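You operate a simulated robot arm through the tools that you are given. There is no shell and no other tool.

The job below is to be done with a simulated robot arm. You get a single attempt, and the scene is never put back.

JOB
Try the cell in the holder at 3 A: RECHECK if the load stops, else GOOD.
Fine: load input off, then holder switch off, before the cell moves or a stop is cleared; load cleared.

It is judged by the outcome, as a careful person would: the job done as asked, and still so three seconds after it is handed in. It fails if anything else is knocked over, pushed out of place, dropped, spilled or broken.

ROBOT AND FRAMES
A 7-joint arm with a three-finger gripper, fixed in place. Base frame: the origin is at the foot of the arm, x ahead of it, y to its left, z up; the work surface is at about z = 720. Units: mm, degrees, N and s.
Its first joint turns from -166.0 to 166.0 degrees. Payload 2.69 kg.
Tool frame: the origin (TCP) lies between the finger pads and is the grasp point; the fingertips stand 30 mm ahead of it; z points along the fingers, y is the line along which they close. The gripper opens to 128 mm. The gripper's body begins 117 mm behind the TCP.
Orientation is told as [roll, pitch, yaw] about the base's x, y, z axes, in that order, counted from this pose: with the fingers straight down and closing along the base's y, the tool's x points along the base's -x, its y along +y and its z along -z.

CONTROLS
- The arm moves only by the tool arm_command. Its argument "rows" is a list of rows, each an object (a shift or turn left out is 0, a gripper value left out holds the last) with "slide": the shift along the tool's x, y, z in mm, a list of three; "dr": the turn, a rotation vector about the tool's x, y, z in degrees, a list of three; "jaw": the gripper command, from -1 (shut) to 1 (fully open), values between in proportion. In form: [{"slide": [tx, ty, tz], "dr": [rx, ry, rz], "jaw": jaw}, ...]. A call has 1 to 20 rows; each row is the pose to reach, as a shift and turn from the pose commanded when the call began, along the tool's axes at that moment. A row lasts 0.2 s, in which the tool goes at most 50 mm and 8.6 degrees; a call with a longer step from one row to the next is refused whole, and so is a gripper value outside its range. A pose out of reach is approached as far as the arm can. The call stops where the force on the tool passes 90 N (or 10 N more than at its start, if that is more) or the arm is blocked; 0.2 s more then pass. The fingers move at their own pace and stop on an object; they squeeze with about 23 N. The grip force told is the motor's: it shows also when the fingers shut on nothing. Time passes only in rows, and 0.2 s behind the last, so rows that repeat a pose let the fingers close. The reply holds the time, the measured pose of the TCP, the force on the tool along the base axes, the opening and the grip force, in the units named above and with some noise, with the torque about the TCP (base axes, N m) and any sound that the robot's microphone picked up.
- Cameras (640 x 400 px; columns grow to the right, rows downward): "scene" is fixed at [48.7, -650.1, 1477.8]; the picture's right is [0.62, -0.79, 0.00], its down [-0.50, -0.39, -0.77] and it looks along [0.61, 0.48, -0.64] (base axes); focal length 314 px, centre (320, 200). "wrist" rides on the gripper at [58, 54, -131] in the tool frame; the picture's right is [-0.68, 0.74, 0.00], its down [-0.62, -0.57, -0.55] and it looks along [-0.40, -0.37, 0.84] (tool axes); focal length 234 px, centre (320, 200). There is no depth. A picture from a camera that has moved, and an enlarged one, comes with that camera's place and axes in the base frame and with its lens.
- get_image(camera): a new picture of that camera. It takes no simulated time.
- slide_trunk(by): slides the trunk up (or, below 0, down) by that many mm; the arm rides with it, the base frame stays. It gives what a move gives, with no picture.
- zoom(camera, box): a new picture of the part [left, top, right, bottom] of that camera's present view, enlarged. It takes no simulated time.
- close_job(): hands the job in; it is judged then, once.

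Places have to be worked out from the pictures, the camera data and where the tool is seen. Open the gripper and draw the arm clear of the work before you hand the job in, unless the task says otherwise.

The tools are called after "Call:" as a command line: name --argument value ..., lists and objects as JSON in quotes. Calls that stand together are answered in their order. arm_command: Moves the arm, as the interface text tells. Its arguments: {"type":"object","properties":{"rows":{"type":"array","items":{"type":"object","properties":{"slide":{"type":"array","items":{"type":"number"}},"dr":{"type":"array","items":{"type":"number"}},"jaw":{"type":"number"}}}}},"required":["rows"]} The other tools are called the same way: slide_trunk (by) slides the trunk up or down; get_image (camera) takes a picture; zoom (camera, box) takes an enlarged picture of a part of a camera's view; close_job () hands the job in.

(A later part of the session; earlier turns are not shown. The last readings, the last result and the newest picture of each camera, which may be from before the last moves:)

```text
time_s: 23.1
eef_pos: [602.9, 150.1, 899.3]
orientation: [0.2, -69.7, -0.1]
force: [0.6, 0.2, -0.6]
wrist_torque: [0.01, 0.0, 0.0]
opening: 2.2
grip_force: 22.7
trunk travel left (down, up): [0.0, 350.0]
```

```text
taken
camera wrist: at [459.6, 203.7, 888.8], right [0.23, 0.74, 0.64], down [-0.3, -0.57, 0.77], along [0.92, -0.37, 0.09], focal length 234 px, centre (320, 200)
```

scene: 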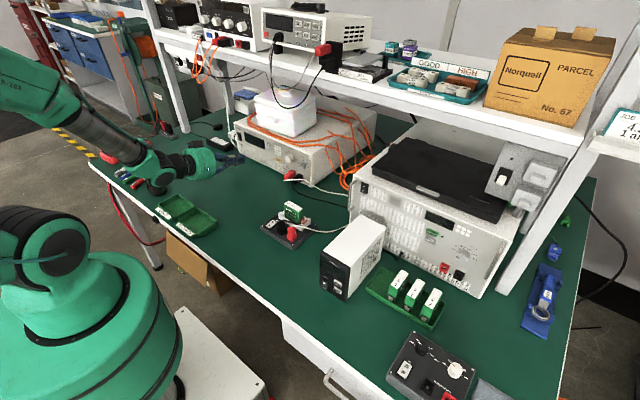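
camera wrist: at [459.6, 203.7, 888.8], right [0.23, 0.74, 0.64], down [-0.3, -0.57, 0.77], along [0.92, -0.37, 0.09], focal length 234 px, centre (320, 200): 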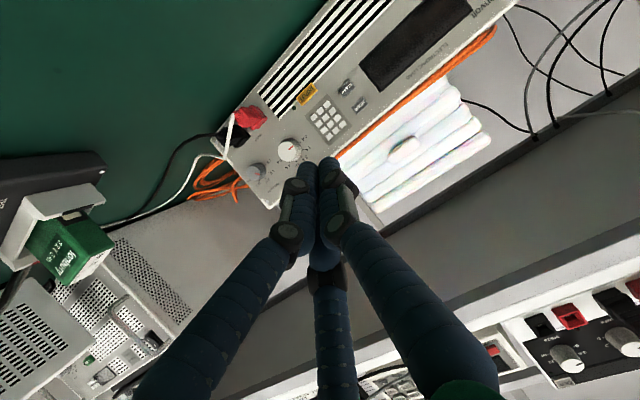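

The tool now points 70° forward reliably. I zoom the wrist view of the panel to triangulate the controls.

Call:
zoom --camera "wrist" --box '[200, 0, 520, 200]'

Call:
zoom --camera "wrist" --box '[220, 80, 360, 190]'

```text
2.00 times, centred on (360, 100) of wrist
camera zoom: at [459.6, 203.7, 888.8], right [0.23, 0.74, 0.64], down [-0.3, -0.57, 0.77], along [0.92, -0.37, 0.09], focal length 468 px, centre (240, 400)
```

zoom: 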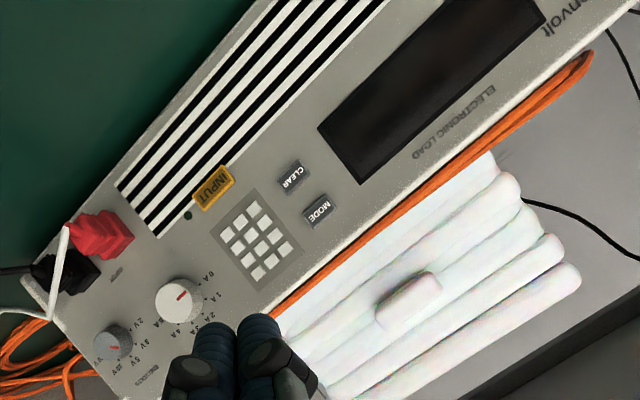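

```text
3.64 times, centred on (290, 135) of wrist
camera zoom: at [459.6, 203.7, 888.8], right [0.23, 0.74, 0.64], down [-0.3, -0.57, 0.77], along [0.92, -0.37, 0.09], focal length 852 px, centre (429, 436)
```

zoom: 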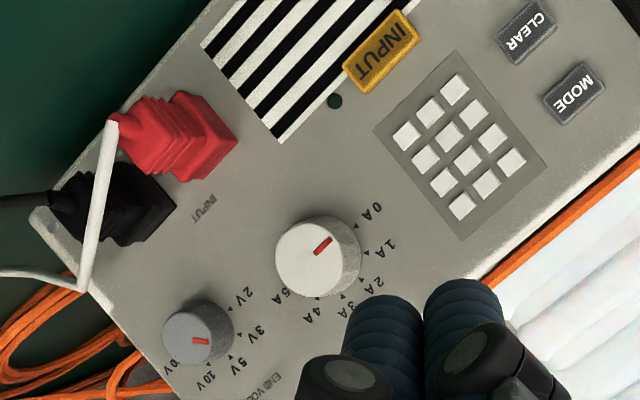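

Panel plane is x≈801 facing -x: power rocker I end ≈ (y 395, z 805), CLEAR ≈ (197, 824), INPUT ≈ (152, 792), current knob axis ≈ (84, 831). I check the surroundings of the power rocker before approaching it.

Call:
zoom --camera "scene" --box '[200, 90, 280, 170]'

Call:
zoom --camera "scene" --box '[225, 120, 265, 150]'

```text
5.00 times, centred on (240, 130) of scene
camera zoom: at [48.7, -650.1, 1477.8], right [0.62, -0.79, 0.0], down [-0.5, -0.39, -0.77], along [0.61, 0.48, -0.64], focal length 1568 px, centre (720, 550)
```

zoom: 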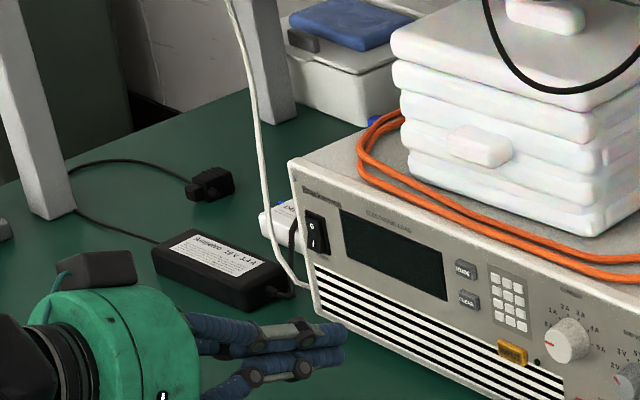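

```text
13.33 times, centred on (245, 135) of scene
camera zoom: at [48.7, -650.1, 1477.8], right [0.62, -0.79, 0.0], down [-0.5, -0.39, -0.77], along [0.61, 0.48, -0.64], focal length 4181 px, centre (1320, 1067)
```

zoom: 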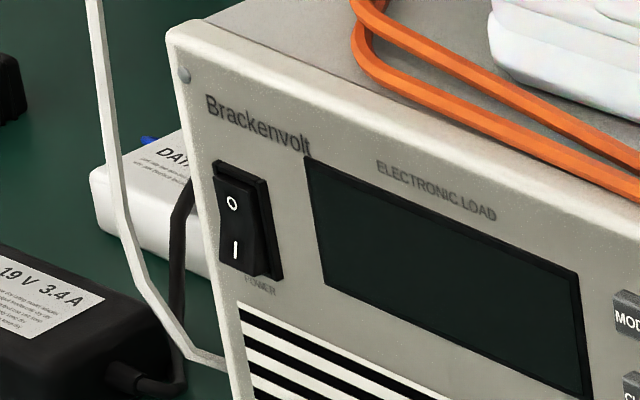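

The power rocker is off (its lower I end stands proud), at about y≈387, z≈803–837. I move across to a standoff in front of it.

Call:
arm_command --rows '[{"slide": [3.8, 26, 11.7]}, {"slide": [7.7, 52, 23.4]}, {"slide": [11.5, 79, 35.2]}, {"slide": [15.3, 105, 46.9]}, {"slide": [19.2, 131, 58.6]}, {"slide": [23, 157, 70.3]}, {"slide": [26.8, 184, 82]}, {"slide": [30.7, 210, 93.8]}, {"slide": [34.5, 236, 105.5]}, {"slide": [34.5, 236, 105.5]}]'

Call:
get_image --camera "wrist"

Call:
get_image --camera "scene"

```text
time_s: 25.2
eef_pos: [689.5, 385.0, 829.9]
orientation: [0.0, -69.7, 0.0]
force: [-0.1, -0.7, -0.2]
wrist_torque: [-0.03, 0.01, 0.02]
opening: 2.2
grip_force: 22.7
trunk travel left (down, up): [0.0, 350.0]
```

```text
taken
camera wrist: at [546.8, 438.5, 819.8], right [0.23, 0.74, 0.64], down [-0.3, -0.57, 0.77], along [0.92, -0.37, 0.09], focal length 234 px, centre (320, 200)
```

wrist: 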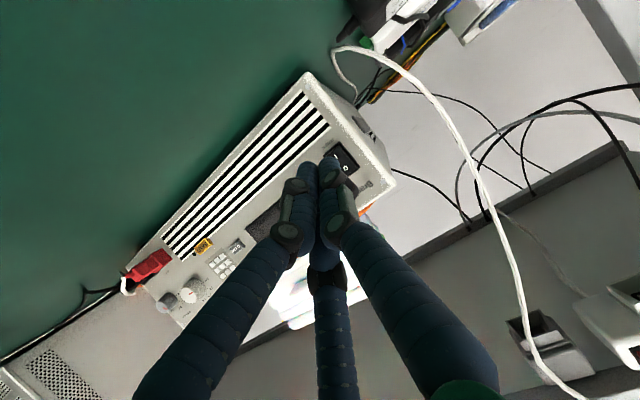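

```text
taken
```

scene: 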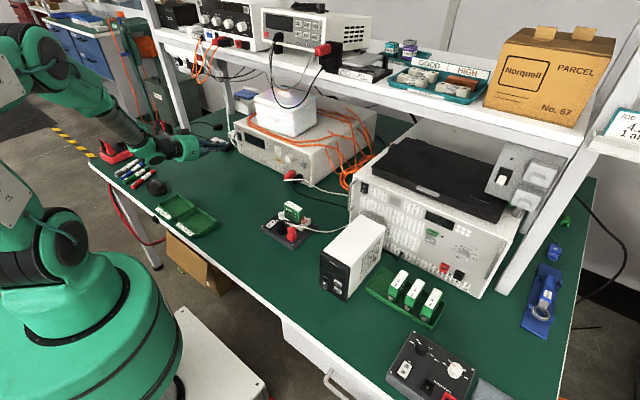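

Standing off in front of the power rocker. I zoom on it from the wrist camera.

Call:
zoom --camera "wrist" --box '[280, 100, 420, 210]'

Call:
zoom --camera "scene" --box '[200, 110, 280, 170]'

```text
3.64 times, centred on (350, 155) of wrist
camera zoom: at [546.8, 438.5, 819.8], right [0.23, 0.74, 0.64], down [-0.3, -0.57, 0.77], along [0.92, -0.37, 0.09], focal length 852 px, centre (211, 364)
```

zoom: 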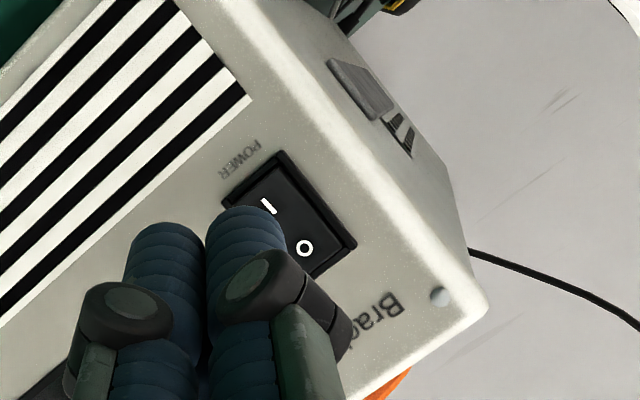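

```text
6.67 times, centred on (240, 140) of scene
camera zoom: at [48.7, -650.1, 1477.8], right [0.62, -0.79, 0.0], down [-0.5, -0.39, -0.77], along [0.61, 0.48, -0.64], focal length 2090 px, centre (853, 600)
```

zoom: 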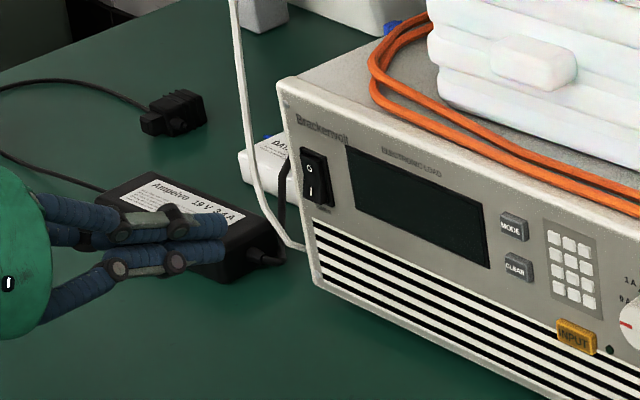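

The wrist view puts the I mark near (y 384, z 815). I approach to about 9 mm short of the rocker, aiming low on the I half.

Call:
arm_command --rows '[{"slide": [0.5, 0, 22]}, {"slide": [1, 0, 44]}, {"slide": [1.5, 0, 65]}, {"slide": [1.5, 0, 65]}]'

Call:
zoom --camera "wrist" --box '[280, 100, 420, 210]'

Call:
zoom --camera "scene" --box '[225, 120, 265, 150]'

```text
time_s: 26.2
eef_pos: [750.0, 386.1, 805.7]
orientation: [0.2, -69.8, -0.1]
force: [-0.3, 0.8, 0.7]
wrist_torque: [0.05, -0.01, 0.01]
opening: 2.3
grip_force: 23.5
trunk travel left (down, up): [0.0, 350.0]
```

```text
3.64 times, centred on (350, 155) of wrist
camera zoom: at [606.8, 439.6, 795.3], right [0.23, 0.74, 0.64], down [-0.3, -0.57, 0.77], along [0.93, -0.37, 0.09], focal length 852 px, centre (211, 364)
```

zoom: 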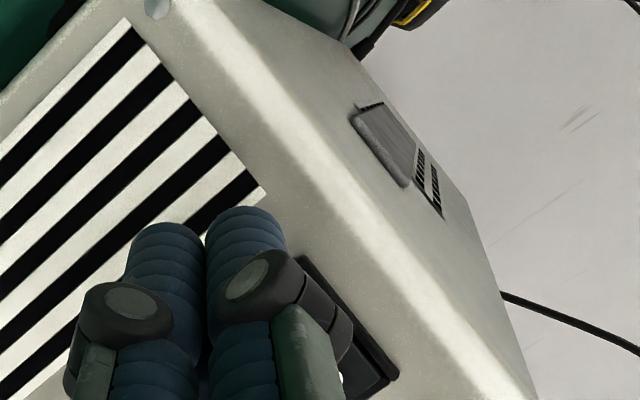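

```text
13.33 times, centred on (245, 135) of scene
camera zoom: at [48.7, -650.1, 1477.8], right [0.62, -0.79, 0.0], down [-0.5, -0.39, -0.77], along [0.61, 0.48, -0.64], focal length 4181 px, centre (1320, 1067)
```

zoom: 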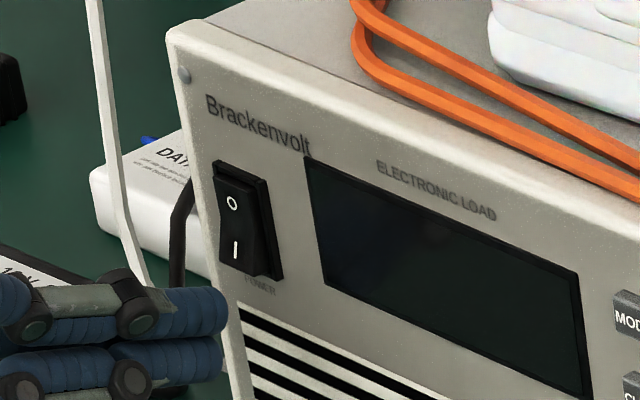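

The tip tracks about 10 mm short and slightly low. I raise 4 mm and ease forward in small steps, watching the force.

Call:
arm_command --rows '[{"slide": [-3.8, 0, -1.4]}, {"slide": [-6.5, 0, 6.1]}, {"slide": [-7.9, 0, 9.9]}]'

Call:
zoom --camera "scene" --box '[225, 120, 265, 150]'

```text
time_s: 27.1
eef_pos: [761.8, 386.4, 808.9]
orientation: [0.0, -69.7, 0.0]
force: [0.1, 0.4, 0.0]
wrist_torque: [-0.01, 0.0, -0.01]
opening: 2.3
grip_force: 23.1
trunk travel left (down, up): [0.0, 350.0]
```

```text
13.33 times, centred on (245, 135) of scene
camera zoom: at [48.7, -650.1, 1477.8], right [0.62, -0.79, 0.0], down [-0.5, -0.39, -0.77], along [0.61, 0.48, -0.64], focal length 4181 px, centre (1320, 1067)
```

zoom: 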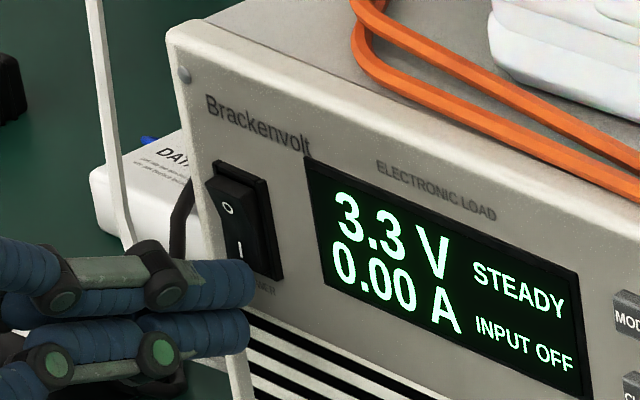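

The load powered on: 3.3 V, 0.00 A, STEADY, INPUT OFF. I retreat from the rocker and move to a standoff in front of the current knob.

Call:
arm_command --rows '[{"slide": [4, 0, -25]}, {"slide": [8, 0, -50]}, {"slide": [8, -35, -60]}, {"slide": [0, -75, -60]}, {"slide": [-8, -115, -60]}, {"slide": [-16, -155, -60]}, {"slide": [-24, -195, -60]}, {"slide": [-30, -235, -60]}, {"slide": [-30, -270, -60]}, {"slide": [-30, -302, -60]}, {"slide": [-30, -302, -60]}]'

Call:
get_image --camera "wrist"

Call:
get_image --camera "scene"

```text
time_s: 29.4
eef_pos: [715.7, 84.1, 859.6]
orientation: [0.2, -69.8, 0.0]
force: [0.2, 0.7, -0.7]
wrist_torque: [0.0, -0.02, -0.03]
opening: 2.4
grip_force: 23.2
trunk travel left (down, up): [0.0, 350.0]
```

```text
taken
camera wrist: at [573.2, 137.4, 850.2], right [0.23, 0.74, 0.64], down [-0.3, -0.57, 0.77], along [0.93, -0.37, 0.09], focal length 234 px, centre (320, 200)
```

wrist: 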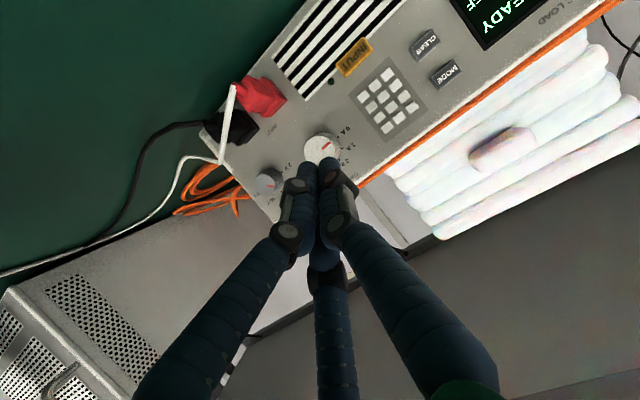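

```text
taken
```

scene: 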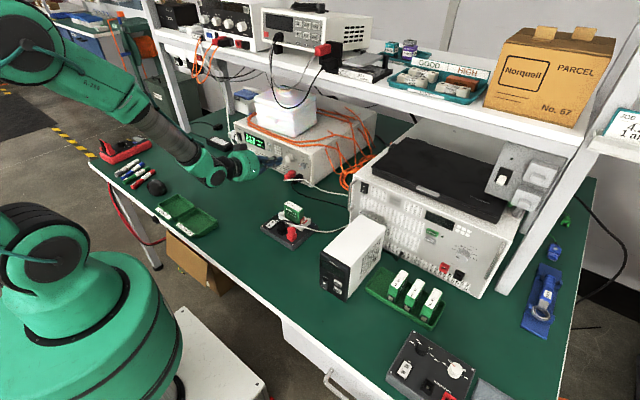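

At the knob standoff. I pitch the remaining 20° so the tool is level and coaxial with the knob.

Call:
arm_command --rows '[{"slide": [2, 0, -5], "dr": [0, -4, 0]}, {"slide": [4, 0, -10], "dr": [0, -8, 0]}, {"slide": [5, 0, -14], "dr": [0, -12, 0]}, {"slide": [5, 0, -14], "dr": [0, -16, 0]}, {"slide": [5, 0, -14], "dr": [0, -20.2, 0]}, {"slide": [5, 0, -14], "dr": [0, -20.2, 0]}]'

Call:
get_image --camera "wrist"

Call:
get_image --camera "scene"

```text
time_s: 30.9
eef_pos: [704.1, 97.8, 869.6]
orientation: [-78.2, -87.8, 77.3]
force: [0.8, 0.2, 0.5]
wrist_torque: [0.01, 0.0, -0.03]
opening: 2.2
grip_force: 22.9
out of reach, approached as far as the arm can: row 2, 3, 4, 5, 6
trunk travel left (down, up): [0.0, 350.0]
```

```text
taken
camera wrist: at [574.3, 151.0, 809.2], right [0.01, 0.76, 0.65], down [-0.55, -0.54, 0.64], along [0.83, -0.37, 0.41], focal length 234 px, centre (320, 200)
```

wrist: 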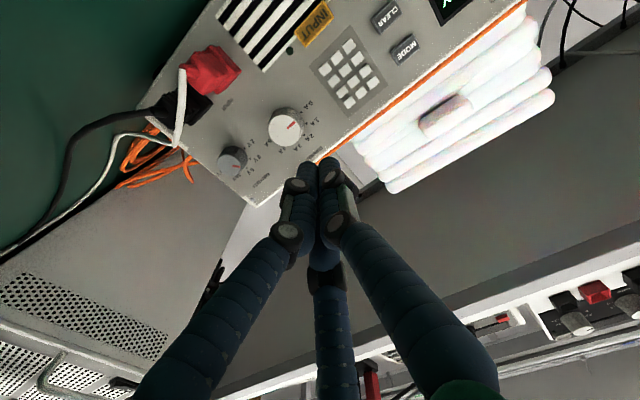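

```text
taken
```

scene: 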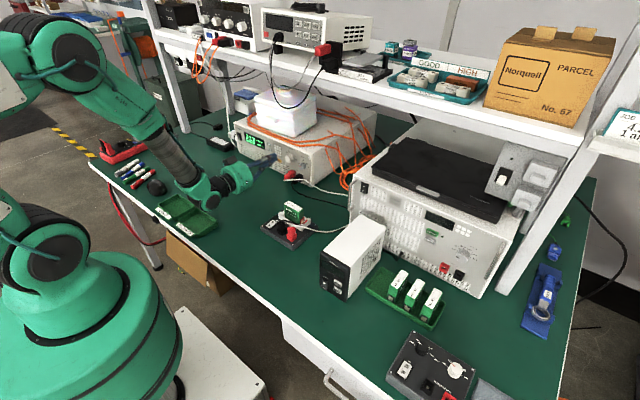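

The tool got level but at the edge of its reach (offset ~13 mm). I try moving forward, where the arm is more stretched, to see if the level pose becomes reachable.

Call:
arm_command --rows '[{"slide": [5, -3, 6]}, {"slide": [10, -5, 12]}, {"slide": [15, -8, 18]}, {"slide": [20, -10, 24]}, {"slide": [20, -10, 24]}]'

Call:
get_image --camera "wrist"

```text
time_s: 32.0
eef_pos: [730.6, 102.7, 856.6]
orientation: [-75.9, -87.9, 75.2]
force: [-0.3, 0.1, 0.6]
wrist_torque: [-0.01, -0.01, -0.05]
opening: 1.9
grip_force: 23.1
out of reach, approached as far as the arm can: row 1, 2, 3, 4, 5
trunk travel left (down, up): [0.0, 350.0]
```

```text
taken
camera wrist: at [600.9, 155.9, 796.7], right [0.02, 0.76, 0.65], down [-0.55, -0.54, 0.64], along [0.83, -0.37, 0.41], focal length 234 px, centre (320, 200)
```

wrist: 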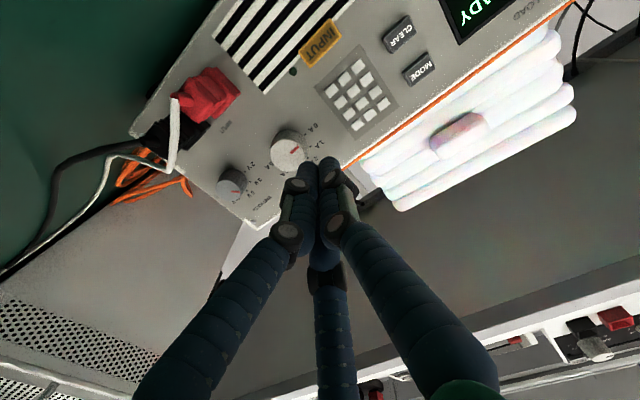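

Still limited at full level. I tilt back to about 75° (15° off-axis is acceptable for gripping a knob) and re-centre on the knob.

Call:
arm_command --rows '[{"slide": [1.5, -3.7, -1], "dr": [0, 3, 0]}, {"slide": [3, -7.4, -2], "dr": [0, 6, 0]}, {"slide": [4.4, -11, -3], "dr": [0, 9, 0]}, {"slide": [5.8, -14.8, -4], "dr": [0, 12, 0]}, {"slide": [7.3, -18.5, -5.2], "dr": [0, 14, 0]}, {"slide": [7.3, -18.5, -5.2], "dr": [0, 14, 0]}, {"slide": [7.3, -18.5, -5.2], "dr": [0, 14, 0]}]'

Call:
get_image --camera "wrist"

```text
time_s: 33.6
eef_pos: [724.9, 88.0, 850.3]
orientation: [-0.2, -75.8, -0.3]
force: [0.2, 0.5, -0.5]
wrist_torque: [0.02, -0.01, -0.04]
opening: 2.2
grip_force: 22.9
out of reach, approached as far as the arm can: row 1, 2, 3
trunk travel left (down, up): [0.0, 350.0]
```

```text
taken
camera wrist: at [584.9, 142.7, 825.5], right [0.17, 0.74, 0.66], down [-0.39, -0.56, 0.73], along [0.91, -0.38, 0.19], focal length 234 px, centre (320, 200)
```

wrist: 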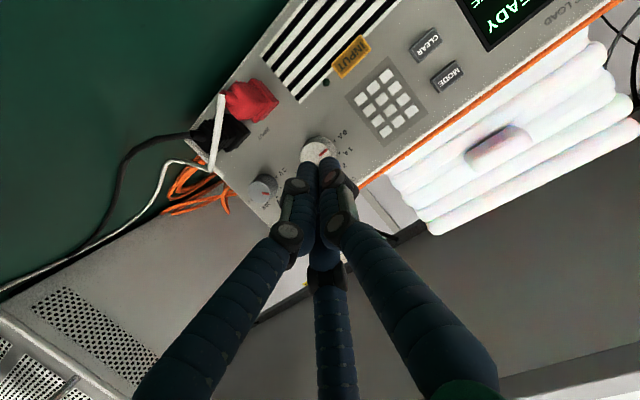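

Good at 75.8°. Now I test the roll range: roll -45° about the tool axis.

Call:
arm_command --rows '[{"dr": [0, 0, -7.5]}, {"dr": [0, 0, -15]}, {"dr": [0, 0, -22.5]}, {"dr": [0, 0, -30]}, {"dr": [0, 0, -37.5]}, {"dr": [0, 0, -45]}, {"dr": [0, 0, -45]}]'

Call:
get_image --camera "wrist"

Call:
get_image --camera "scene"

```text
time_s: 35.2
eef_pos: [724.1, 87.3, 848.8]
orientation: [-70.3, -43.1, 75.8]
force: [-0.5, 0.2, 0.1]
wrist_torque: [0.0, -0.01, -0.02]
opening: 2.2
grip_force: 23.2
out of reach, approached as far as the arm can: row 1, 2, 3, 4, 5, 6, 7
trunk travel left (down, up): [0.0, 350.0]
```

```text
taken
camera wrist: at [579.5, 85.5, 804.2], right [0.0, 1.0, -0.04], down [-0.33, 0.04, 0.94], along [0.95, 0.02, 0.33], focal length 234 px, centre (320, 200)
```

wrist: 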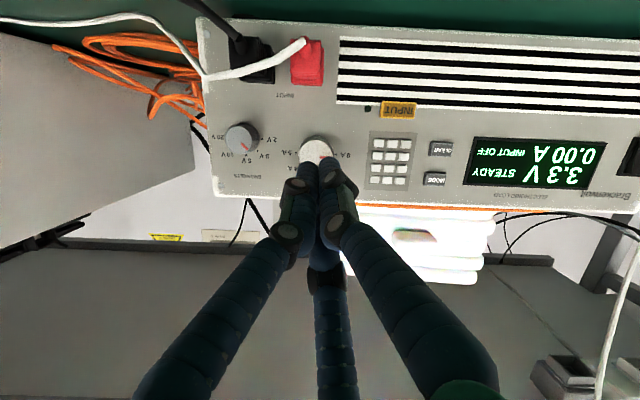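

```text
taken
```

scene: 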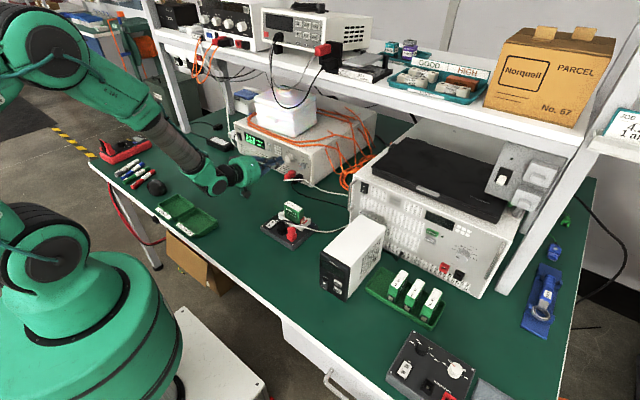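

Roll -45° is fine, and this view is nearly square to the panel. I zoom in on the knob and its scale.

Call:
zoom --camera "wrist" --box '[270, 90, 390, 180]'

Call:
zoom --camera "wrist" --box '[200, 30, 500, 210]'

```text
4.44 times, centred on (330, 135) of wrist
camera zoom: at [579.5, 85.5, 804.2], right [0.0, 1.0, -0.04], down [-0.33, 0.04, 0.94], along [0.95, 0.02, 0.33], focal length 1041 px, centre (276, 489)
```

zoom: 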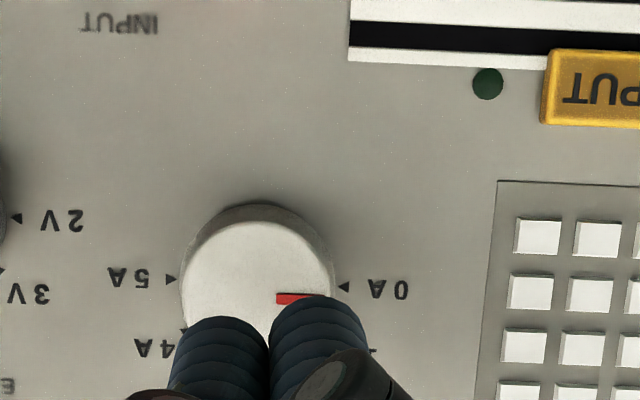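

```text
2.13 times, centred on (350, 120) of wrist
camera zoom: at [579.5, 85.5, 804.2], right [0.0, 1.0, -0.04], down [-0.33, 0.04, 0.94], along [0.95, 0.02, 0.33], focal length 500 px, centre (256, 371)
```

zoom: 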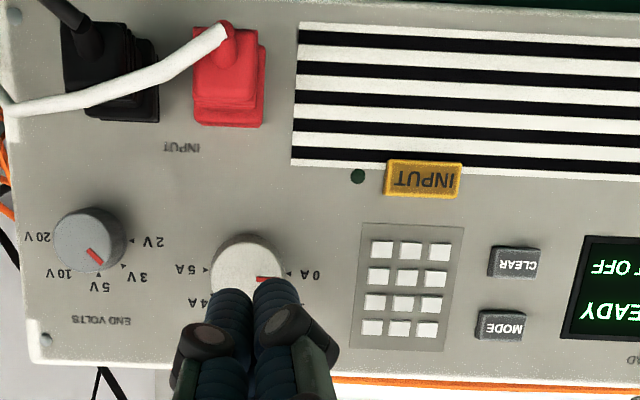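

The scale runs 0 A (left) to 5 A (right) in ~36° steps; knob axis at about (y 83.6, z 834.4), face near x≈781. I raise the pitch to ~82°, centre on the knob axis and open the fingers to ~60 mm.

Call:
arm_command --rows '[{"slide": [2, 0.4, -2], "dr": [1.7, -1.7, 0], "jaw": -0.0625}, {"slide": [4, 0.8, -4], "dr": [3.4, -3.4, 0], "jaw": -0.0625}, {"slide": [6.5, 1.2, -5.2], "dr": [4.96, -4.94, 0.05], "jaw": -0.0625}, {"slide": [6.5, 1.2, -5.2], "dr": [4.96, -4.94, 0.05], "jaw": -0.0625}, {"slide": [6.5, 1.2, -5.2], "dr": [4.96, -4.94, 0.05], "jaw": -0.0625}]'

Call:
get_image --camera "wrist"

Call:
zoom --camera "scene" --box '[220, 110, 340, 200]'

```text
time_s: 36.5
eef_pos: [717.4, 96.2, 846.4]
orientation: [-79.9, -44.6, 82.1]
force: [0.2, 0.5, -0.3]
wrist_torque: [-0.01, 0.05, -0.01]
opening: 60.0
grip_force: 0.1
out of reach, approached as far as the arm can: row 1, 2, 3, 4, 5
trunk travel left (down, up): [0.0, 350.0]
```

```text
taken
camera wrist: at [578.2, 93.9, 783.9], right [0.01, 1.0, -0.04], down [-0.44, 0.04, 0.9], along [0.9, 0.01, 0.44], focal length 234 px, centre (320, 200)
```

wrist: 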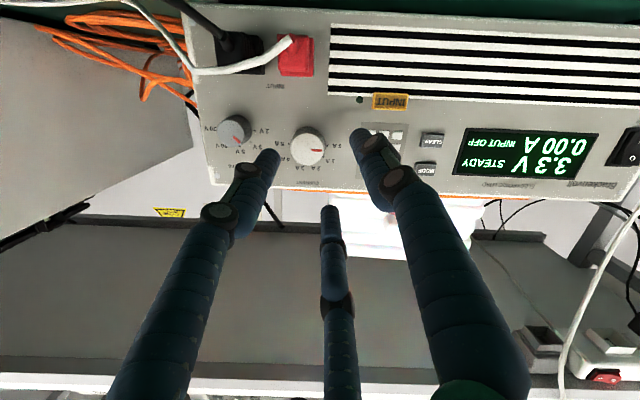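

```text
4.44 times, centred on (280, 155) of scene
camera zoom: at [48.7, -650.1, 1477.8], right [0.62, -0.79, 0.0], down [-0.5, -0.39, -0.77], along [0.61, 0.48, -0.64], focal length 1394 px, centre (498, 400)
```

zoom: 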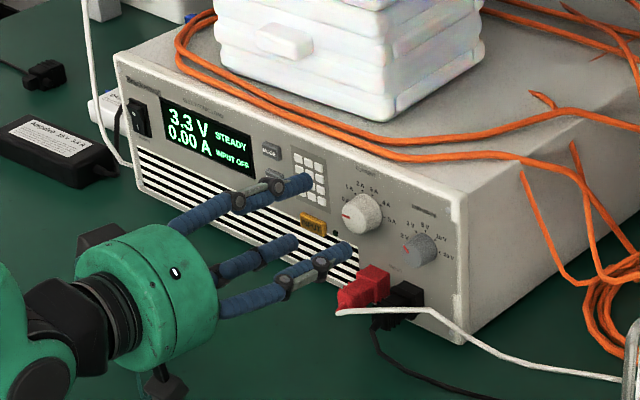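

At 82° it can't get fully to the right (y 96 vs 84). I yaw the tool 7° so the hand sits to the left while pointing at the knob, which should be inside its reach.

Call:
arm_command --rows '[{"slide": [1, 0, 0.5], "dr": [1.6, 1.6, 0.3]}, {"slide": [2, 0, 1], "dr": [3.3, 3.3, 0.6]}, {"slide": [3.5, 0, 1.2], "dr": [4.92, 4.91, 0.87]}, {"slide": [3.5, 0, 1.2], "dr": [4.92, 4.91, 0.87]}, {"slide": [3.5, 0, 1.2], "dr": [4.92, 4.91, 0.87]}]'

Call:
get_image --camera "wrist"

```text
time_s: 37.6
eef_pos: [717.0, 92.9, 843.5]
orientation: [-79.9, -44.7, 76.0]
force: [0.5, -1.1, 0.1]
wrist_torque: [0.0, -0.03, -0.01]
opening: 60.2
grip_force: 0.1
trunk travel left (down, up): [0.0, 350.0]
```

```text
taken
camera wrist: at [579.5, 106.5, 781.0], right [0.12, 0.99, -0.04], down [-0.43, 0.09, 0.9], along [0.89, -0.09, 0.44], focal length 234 px, centre (320, 200)
```

wrist: 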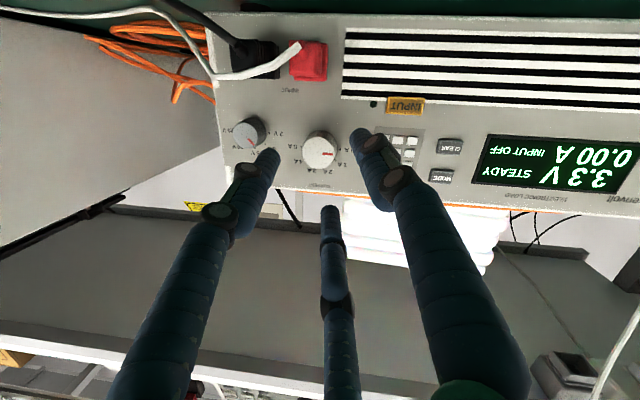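

Now reachable and the knob lies on the tool axis. I advance along the tool axis toward the knob with the fingers open.

Call:
arm_command --rows '[{"slide": [0, 0, 12]}, {"slide": [0, 0, 24]}, {"slide": [0, 0, 34]}, {"slide": [0, 0, 34]}]'

Call:
get_image --camera "wrist"

Call:
zoom --camera "scene" --box '[270, 140, 330, 185]'

```text
time_s: 38.6
eef_pos: [752.2, 89.4, 838.6]
orientation: [-80.0, -44.7, 75.9]
force: [0.2, -0.4, -0.8]
wrist_torque: [-0.02, 0.03, -0.01]
opening: 60.0
grip_force: 0.1
trunk travel left (down, up): [0.0, 350.0]
```

```text
taken
camera wrist: at [613.2, 102.5, 776.7], right [0.12, 0.99, -0.04], down [-0.43, 0.09, 0.9], along [0.89, -0.09, 0.44], focal length 234 px, centre (320, 200)
```

wrist: 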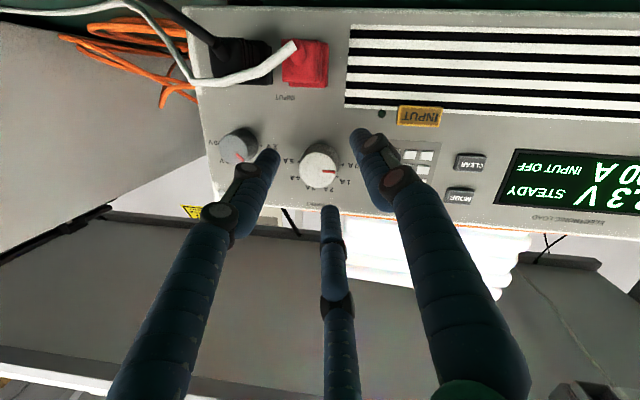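

```text
8.89 times, centred on (300, 162) of scene
camera zoom: at [48.7, -650.1, 1477.8], right [0.62, -0.79, 0.0], down [-0.5, -0.39, -0.77], along [0.61, 0.48, -0.64], focal length 2787 px, centre (498, 533)
```

zoom: 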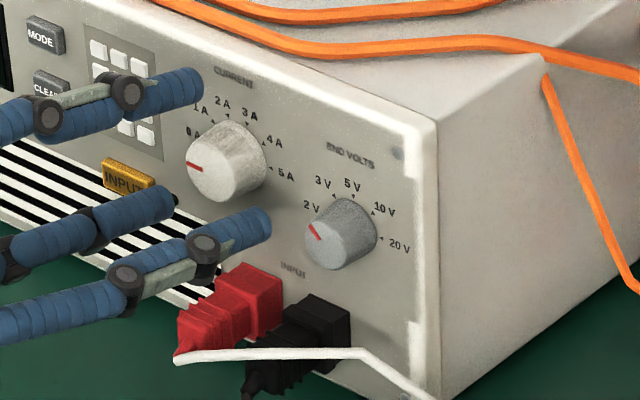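

The three finger tips surround the knob nicely. I advance the last ~11 mm and close on it.

Call:
arm_command --rows '[{"slide": [0, 0, 5], "jaw": -0.0625}, {"slide": [0, 0, 10], "jaw": -0.0625}, {"slide": [0, 0, 10], "jaw": -0.0625}]'

Call:
zoom --camera "scene" --box '[270, 140, 330, 185]'

Call:
zoom --camera "wrist" --box '[230, 90, 410, 230]'

```text
time_s: 39.5
eef_pos: [761.1, 88.1, 839.1]
orientation: [-79.9, -44.6, 76.0]
force: [-0.2, -0.5, -0.2]
wrist_torque: [0.0, 0.03, 0.02]
opening: 60.1
grip_force: 0.2
trunk travel left (down, up): [0.0, 350.0]
```

```text
8.89 times, centred on (300, 162) of scene
camera zoom: at [48.7, -650.1, 1477.8], right [0.62, -0.79, 0.0], down [-0.5, -0.39, -0.77], along [0.61, 0.48, -0.64], focal length 2787 px, centre (498, 533)
```

zoom: 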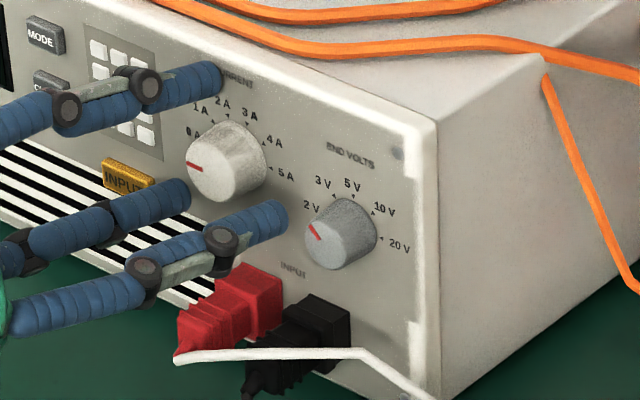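

```text
2.86 times, centred on (320, 160) of wrist
camera zoom: at [622.7, 101.4, 776.0], right [0.12, 0.99, -0.04], down [-0.43, 0.09, 0.9], along [0.89, -0.09, 0.44], focal length 669 px, centre (320, 314)
```

zoom: 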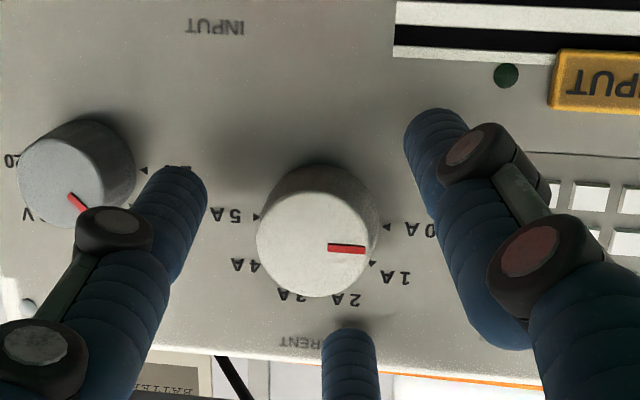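

Well-centred. Now I close the fingers on the knob.

Call:
arm_command --rows '[{"jaw": -0.4}, {"jaw": -1}, {"jaw": -1}, {"jaw": -1}]'

Call:
zoom --camera "scene" --box '[270, 140, 330, 185]'

Call:
zoom --camera "wrist" --box '[230, 90, 410, 230]'

```text
time_s: 40.5
eef_pos: [761.6, 87.0, 837.7]
orientation: [-80.1, -44.8, 75.9]
force: [0.5, -14.1, 0.9]
wrist_torque: [-0.07, -0.18, -0.17]
opening: 29.4
grip_force: 45.0
trunk travel left (down, up): [0.0, 350.0]
```

```text
8.89 times, centred on (300, 162) of scene
camera zoom: at [48.7, -650.1, 1477.8], right [0.62, -0.79, 0.0], down [-0.5, -0.39, -0.77], along [0.61, 0.48, -0.64], focal length 2787 px, centre (498, 533)
```

zoom: 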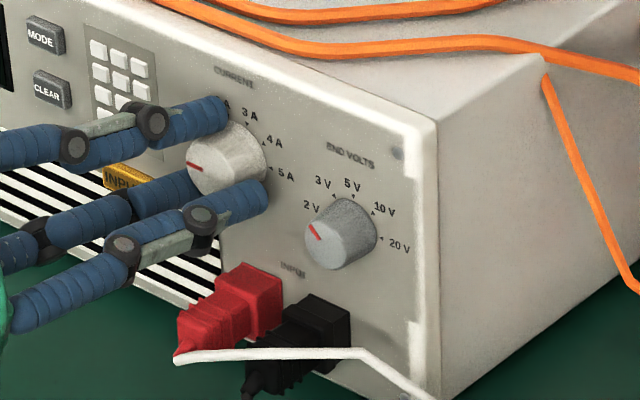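

```text
2.86 times, centred on (320, 160) of wrist
camera zoom: at [622.7, 100.7, 776.0], right [0.12, 0.99, -0.04], down [-0.43, 0.09, 0.9], along [0.89, -0.09, 0.44], focal length 669 px, centre (320, 314)
```

zoom: 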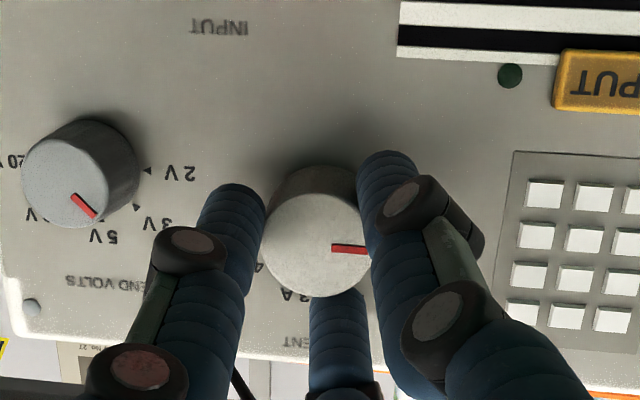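

The knob is gripped (opening 29.4 mm). I turn it about the tool axis by 54° in steps and check.

Call:
arm_command --rows '[{"slide": [0.8, -0.8, 0], "dr": [0, 0, 6], "jaw": -1}, {"slide": [0.8, -0.8, 0], "dr": [0, 0, 12], "jaw": -1}, {"slide": [0.8, -0.8, 0], "dr": [0, 0, 18], "jaw": -1}, {"slide": [0.8, -0.8, 0], "dr": [0, 0, 24], "jaw": -1}, {"slide": [0.8, -0.8, 0], "dr": [0, 0, 30], "jaw": -1}, {"slide": [0.8, -0.8, 0], "dr": [0, 0, 36], "jaw": -1}, {"slide": [0.8, -0.8, 0], "dr": [0, 0, 42], "jaw": -1}, {"slide": [0.8, -0.8, 0], "dr": [0, 0, 48], "jaw": -1}, {"slide": [0.8, -0.8, 0], "dr": [0, 0, 54], "jaw": -1}]'

Call:
zoom --camera "scene" --box '[270, 140, 330, 185]'

Call:
zoom --camera "wrist" --box '[230, 90, 410, 230]'

```text
time_s: 42.5
eef_pos: [767.4, 114.3, 850.6]
orientation: [38.4, -79.1, -47.2]
force: [-135.4, 61.7, 23.2]
wrist_torque: [2.76, 5.14, 4.81]
opening: 2.6
grip_force: 32.8
out of reach, approached as far as the arm can: row 9
trunk travel left (down, up): [0.0, 350.0]
```

```text
8.89 times, centred on (300, 162) of scene
camera zoom: at [48.7, -650.1, 1477.8], right [0.62, -0.79, 0.0], down [-0.5, -0.39, -0.77], along [0.61, 0.48, -0.64], focal length 2787 px, centre (498, 533)
```

zoom: 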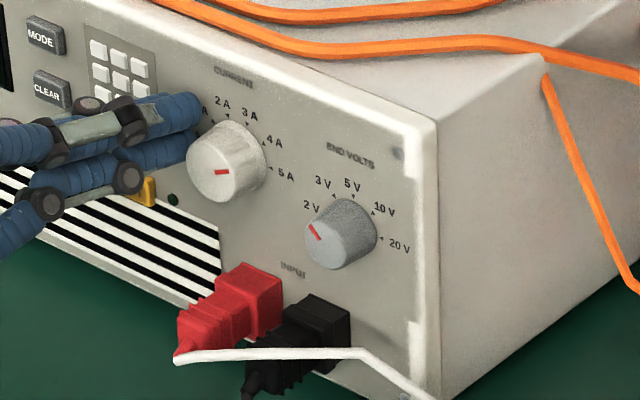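

```text
2.86 times, centred on (320, 160) of wrist
camera zoom: at [640.8, 192.8, 817.3], right [0.2, 0.63, 0.75], down [-0.55, -0.56, 0.62], along [0.81, -0.54, 0.23], focal length 669 px, centre (320, 314)
```

zoom: 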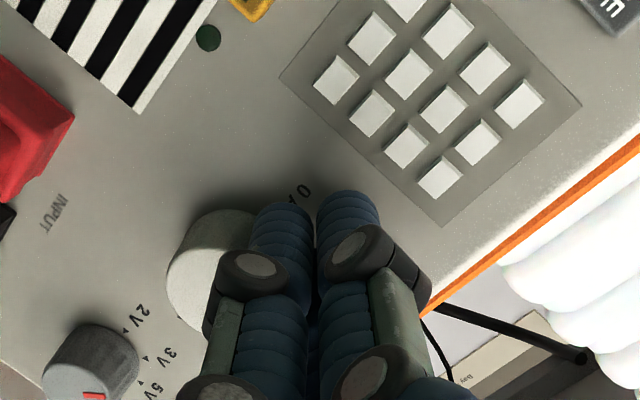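

The hand was dragged off the knob (arm reach issue) and is pressing the panel; I back straight off at once along the tool axis.

Call:
arm_command --rows '[{"slide": [0, 0, -6], "jaw": -1}, {"slide": [0, 0, -14], "jaw": -1}, {"slide": [0, 0, -25], "jaw": -1}, {"slide": [0, 0, -40], "jaw": -1}, {"slide": [0, 0, -40], "jaw": -1}]'

Call:
get_image --camera "wrist"

Call:
get_image --camera "scene"

Call:
zoom --camera "scene" --box '[220, 110, 340, 200]'

```text
time_s: 43.6
eef_pos: [733.0, 127.0, 874.9]
orientation: [45.6, -79.0, -54.3]
force: [0.8, -0.2, -0.4]
wrist_torque: [0.01, -0.02, -0.01]
opening: 2.1
grip_force: 31.9
out of reach, approached as far as the arm can: row 1, 2, 3, 4, 5
trunk travel left (down, up): [0.0, 350.0]
```

```text
taken
camera wrist: at [607.0, 204.8, 842.6], right [0.19, 0.62, 0.76], down [-0.56, -0.57, 0.6], along [0.81, -0.54, 0.24], focal length 234 px, centre (320, 200)
```

wrist: 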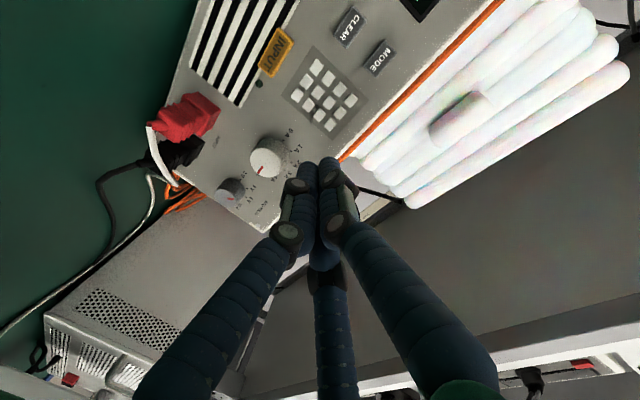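

```text
taken
```

scene: 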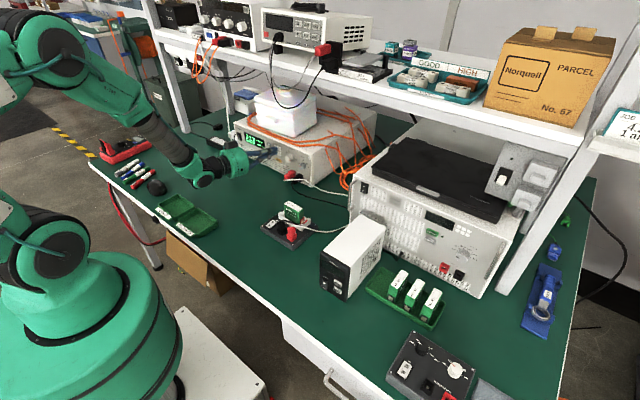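

```text
4.44 times, centred on (280, 155) of scene
camera zoom: at [48.7, -650.1, 1477.8], right [0.62, -0.79, 0.0], down [-0.5, -0.39, -0.77], along [0.61, 0.48, -0.64], focal length 1394 px, centre (498, 400)
```

zoom: 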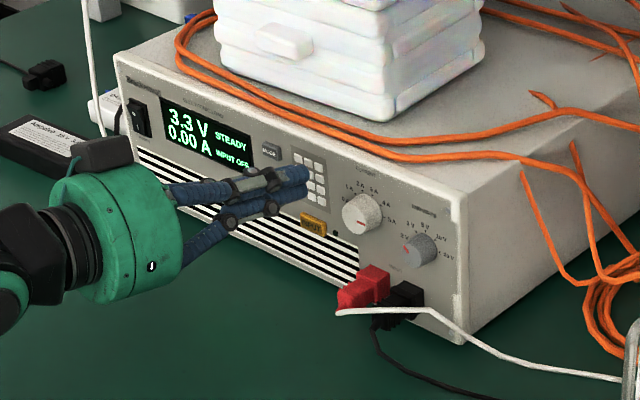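

The load unit hasn't shifted and the display is unchanged. I zoom to see where the knob pointer ended up.

Call:
zoom --camera "wrist" --box '[220, 120, 330, 210]'

Call:
zoom --camera "scene" --box '[290, 140, 330, 170]'

```text
4.44 times, centred on (275, 165) of wrist
camera zoom: at [607.0, 204.8, 842.6], right [0.19, 0.62, 0.76], down [-0.56, -0.57, 0.6], along [0.81, -0.54, 0.24], focal length 1041 px, centre (520, 356)
```

zoom: 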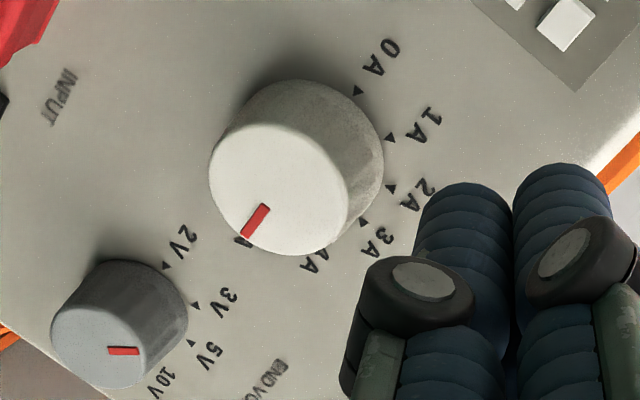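

```text
13.33 times, centred on (310, 155) of scene
camera zoom: at [48.7, -650.1, 1477.8], right [0.62, -0.79, 0.0], down [-0.5, -0.39, -0.77], along [0.61, 0.48, -0.64], focal length 4181 px, centre (453, 800)
```

zoom: 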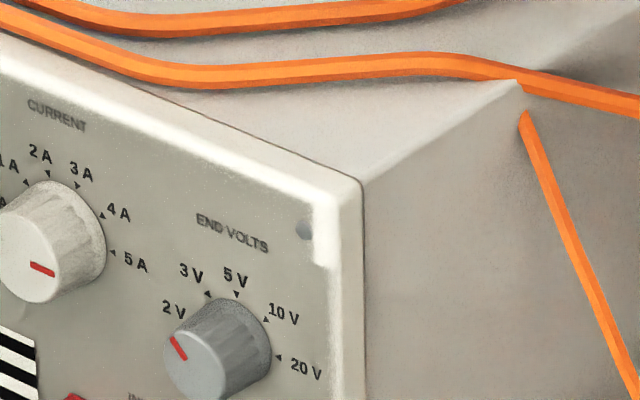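

The current knob now points at 5 A; END VOLTS is unmoved at its original 3 V position (untouched). I re-centre at a standoff in front of the knob with a slightly gentler tilt to test the wrist range in free space before gripping again.

Call:
arm_command --rows '[{"slide": [4, -7.5, 0], "dr": [0.2, 1.2, -0.2], "jaw": -1}, {"slide": [8, -15, 0], "dr": [0.4, 2.4, -0.4]}, {"slide": [12, -22.5, 0], "dr": [0.6, 3.6, -0.5]}, {"slide": [16, -30, 0], "dr": [0.8, 4.8, -0.7]}, {"slide": [19.3, -37.4, -0.2], "dr": [0.93, 5.87, -0.85]}, {"slide": [19.3, -37.4, -0.2], "dr": [0.93, 5.87, -0.85]}, {"slide": [19.3, -37.4, -0.2], "dr": [0.93, 5.87, -0.85]}]'

Call:
get_image --camera "wrist"

```text
time_s: 45.2
eef_pos: [728.5, 100.1, 858.9]
orientation: [28.7, -74.7, -37.3]
force: [-0.5, 0.4, 0.5]
wrist_torque: [0.02, -0.01, -0.01]
opening: 2.0
grip_force: 31.5
out of reach, approached as far as the arm can: row 1, 2, 3, 4, 5, 6, 7
trunk travel left (down, up): [0.0, 350.0]
```

```text
taken
camera wrist: at [598.5, 178.3, 838.8], right [0.26, 0.61, 0.75], down [-0.49, -0.58, 0.65], along [0.83, -0.54, 0.15], focal length 234 px, centre (320, 200)
```

wrist: 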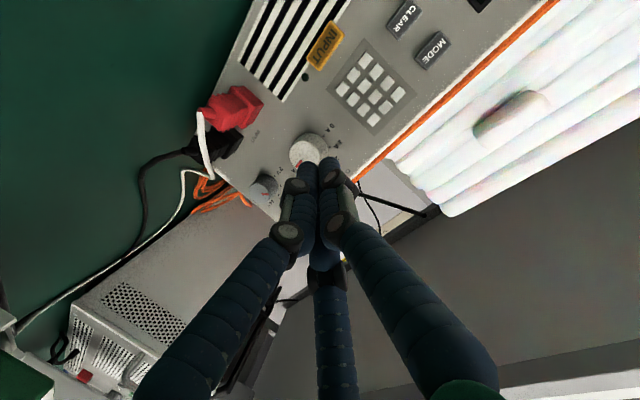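

Positive roll is the unfavourable side. I roll to about -45° again and onward to see how far the negative roll range extends in free space.

Call:
arm_command --rows '[{"dr": [0, 0, -7.5]}, {"dr": [0, 0, -15]}, {"dr": [0, 0, -22.5]}, {"dr": [0, 0, -30]}, {"dr": [0, 0, -37.5]}, {"dr": [0, 0, -45]}, {"dr": [0, 0, -45]}]'

Call:
arm_command --rows '[{"dr": [0, 0, -7.5]}, {"dr": [0, 0, -15]}, {"dr": [0, 0, -22.5]}, {"dr": [0, 0, -30]}, {"dr": [0, 0, -37.5]}, {"dr": [0, 0, -45]}, {"dr": [0, 0, -45]}]'

Call:
get_image --camera "wrist"

Call:
get_image --camera "scene"

```text
time_s: 46.9
eef_pos: [728.6, 99.7, 858.9]
orientation: [-68.9, -51.1, 66.3]
force: [-0.2, -0.8, 0.2]
wrist_torque: [-0.02, -0.01, 0.01]
opening: 2.3
grip_force: 31.8
trunk travel left (down, up): [0.0, 350.0]
```

```text
time_s: 48.5
eef_pos: [728.3, 98.3, 857.4]
orientation: [-76.7, -8.1, 81.2]
force: [-0.4, -0.9, 0.3]
wrist_torque: [-0.02, -0.01, 0.0]
opening: 2.1
grip_force: 31.5
trunk travel left (down, up): [0.0, 350.0]
```

```text
taken
camera wrist: at [582.1, 66.2, 827.7], right [-0.05, 0.79, -0.62], down [-0.32, 0.57, 0.75], along [0.95, 0.23, 0.23], focal length 234 px, centre (320, 200)
```

wrist: 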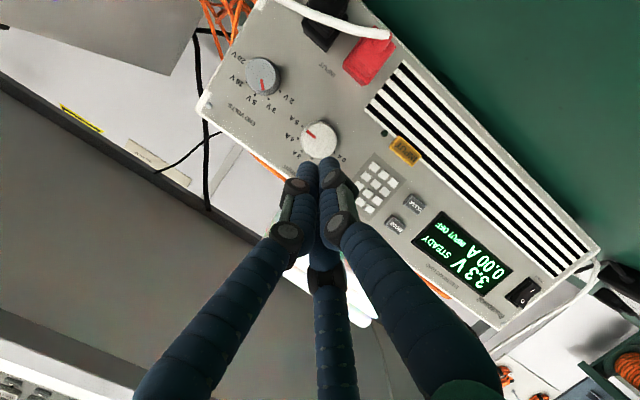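

```text
taken
```

scene: 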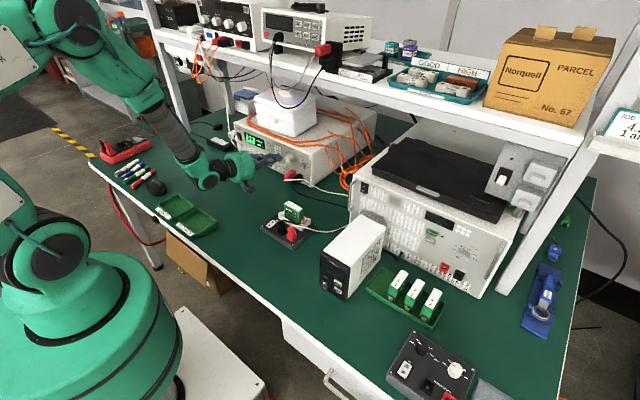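

Negative roll is comfortable (now about -81°, no reach flags). I align onto the knob axis at standoff with a flatter pitch from here.

Call:
arm_command --rows '[{"slide": [3, 5, 0], "dr": [2.3, -0.4, 0.3]}, {"slide": [6, 10, -0.5], "dr": [4.6, -0.8, 0.5]}, {"slide": [9.35, 14.8, -0.9], "dr": [6.85, -1.19, 0.82]}, {"slide": [9.35, 14.8, -0.9], "dr": [6.85, -1.19, 0.82]}, {"slide": [9.35, 14.8, -0.9], "dr": [6.85, -1.19, 0.82]}]'

Call:
get_image --camera "wrist"

```text
time_s: 49.6
eef_pos: [722.3, 93.6, 842.9]
orientation: [-83.7, -9.1, 82.1]
force: [0.1, -0.2, 0.0]
wrist_torque: [0.0, -0.03, 0.01]
opening: 2.2
grip_force: 31.7
trunk travel left (down, up): [0.0, 350.0]
```

```text
taken
camera wrist: at [581.5, 60.7, 794.1], right [0.03, 0.79, -0.62], down [-0.41, 0.57, 0.71], along [0.91, 0.23, 0.34], focal length 234 px, centre (320, 200)
```

wrist: 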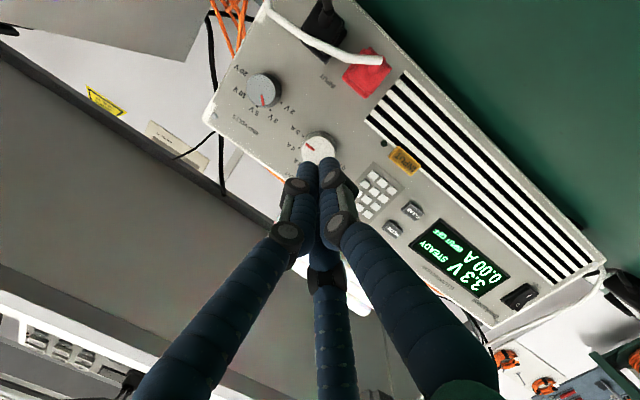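

Reachable with no flags. I test the further negative roll (to about -117°) in free space.

Call:
arm_command --rows '[{"dr": [0, 0, -6]}, {"dr": [0, 0, -12]}, {"dr": [0, 0, -18]}, {"dr": [0, 0, -24]}, {"dr": [0, 0, -30]}, {"dr": [0, 0, -36]}, {"dr": [0, 0, -36]}]'

Call:
zoom --camera "wrist" --box '[230, 90, 410, 230]'

```text
time_s: 51.2
eef_pos: [720.9, 93.4, 843.4]
orientation: [-83.1, 26.8, 86.4]
force: [-0.1, 0.1, 0.0]
wrist_torque: [-0.04, 0.0, -0.01]
opening: 2.0
grip_force: 31.2
trunk travel left (down, up): [0.0, 350.0]
```

```text
2.86 times, centred on (320, 160) of wrist
camera zoom: at [582.2, 32.3, 835.5], right [-0.07, 0.28, -0.96], down [-0.42, 0.86, 0.28], along [0.9, 0.42, 0.06], focal length 669 px, centre (320, 314)
```

zoom: 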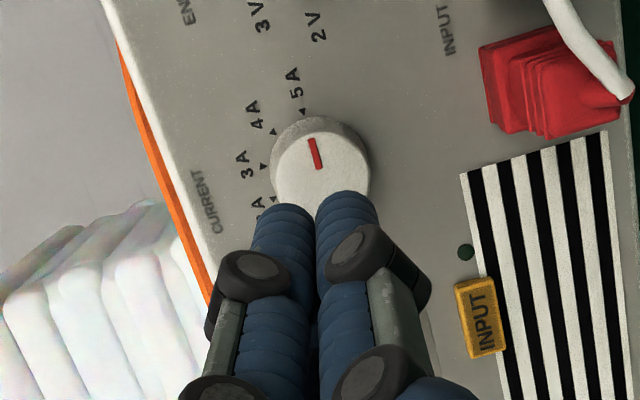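

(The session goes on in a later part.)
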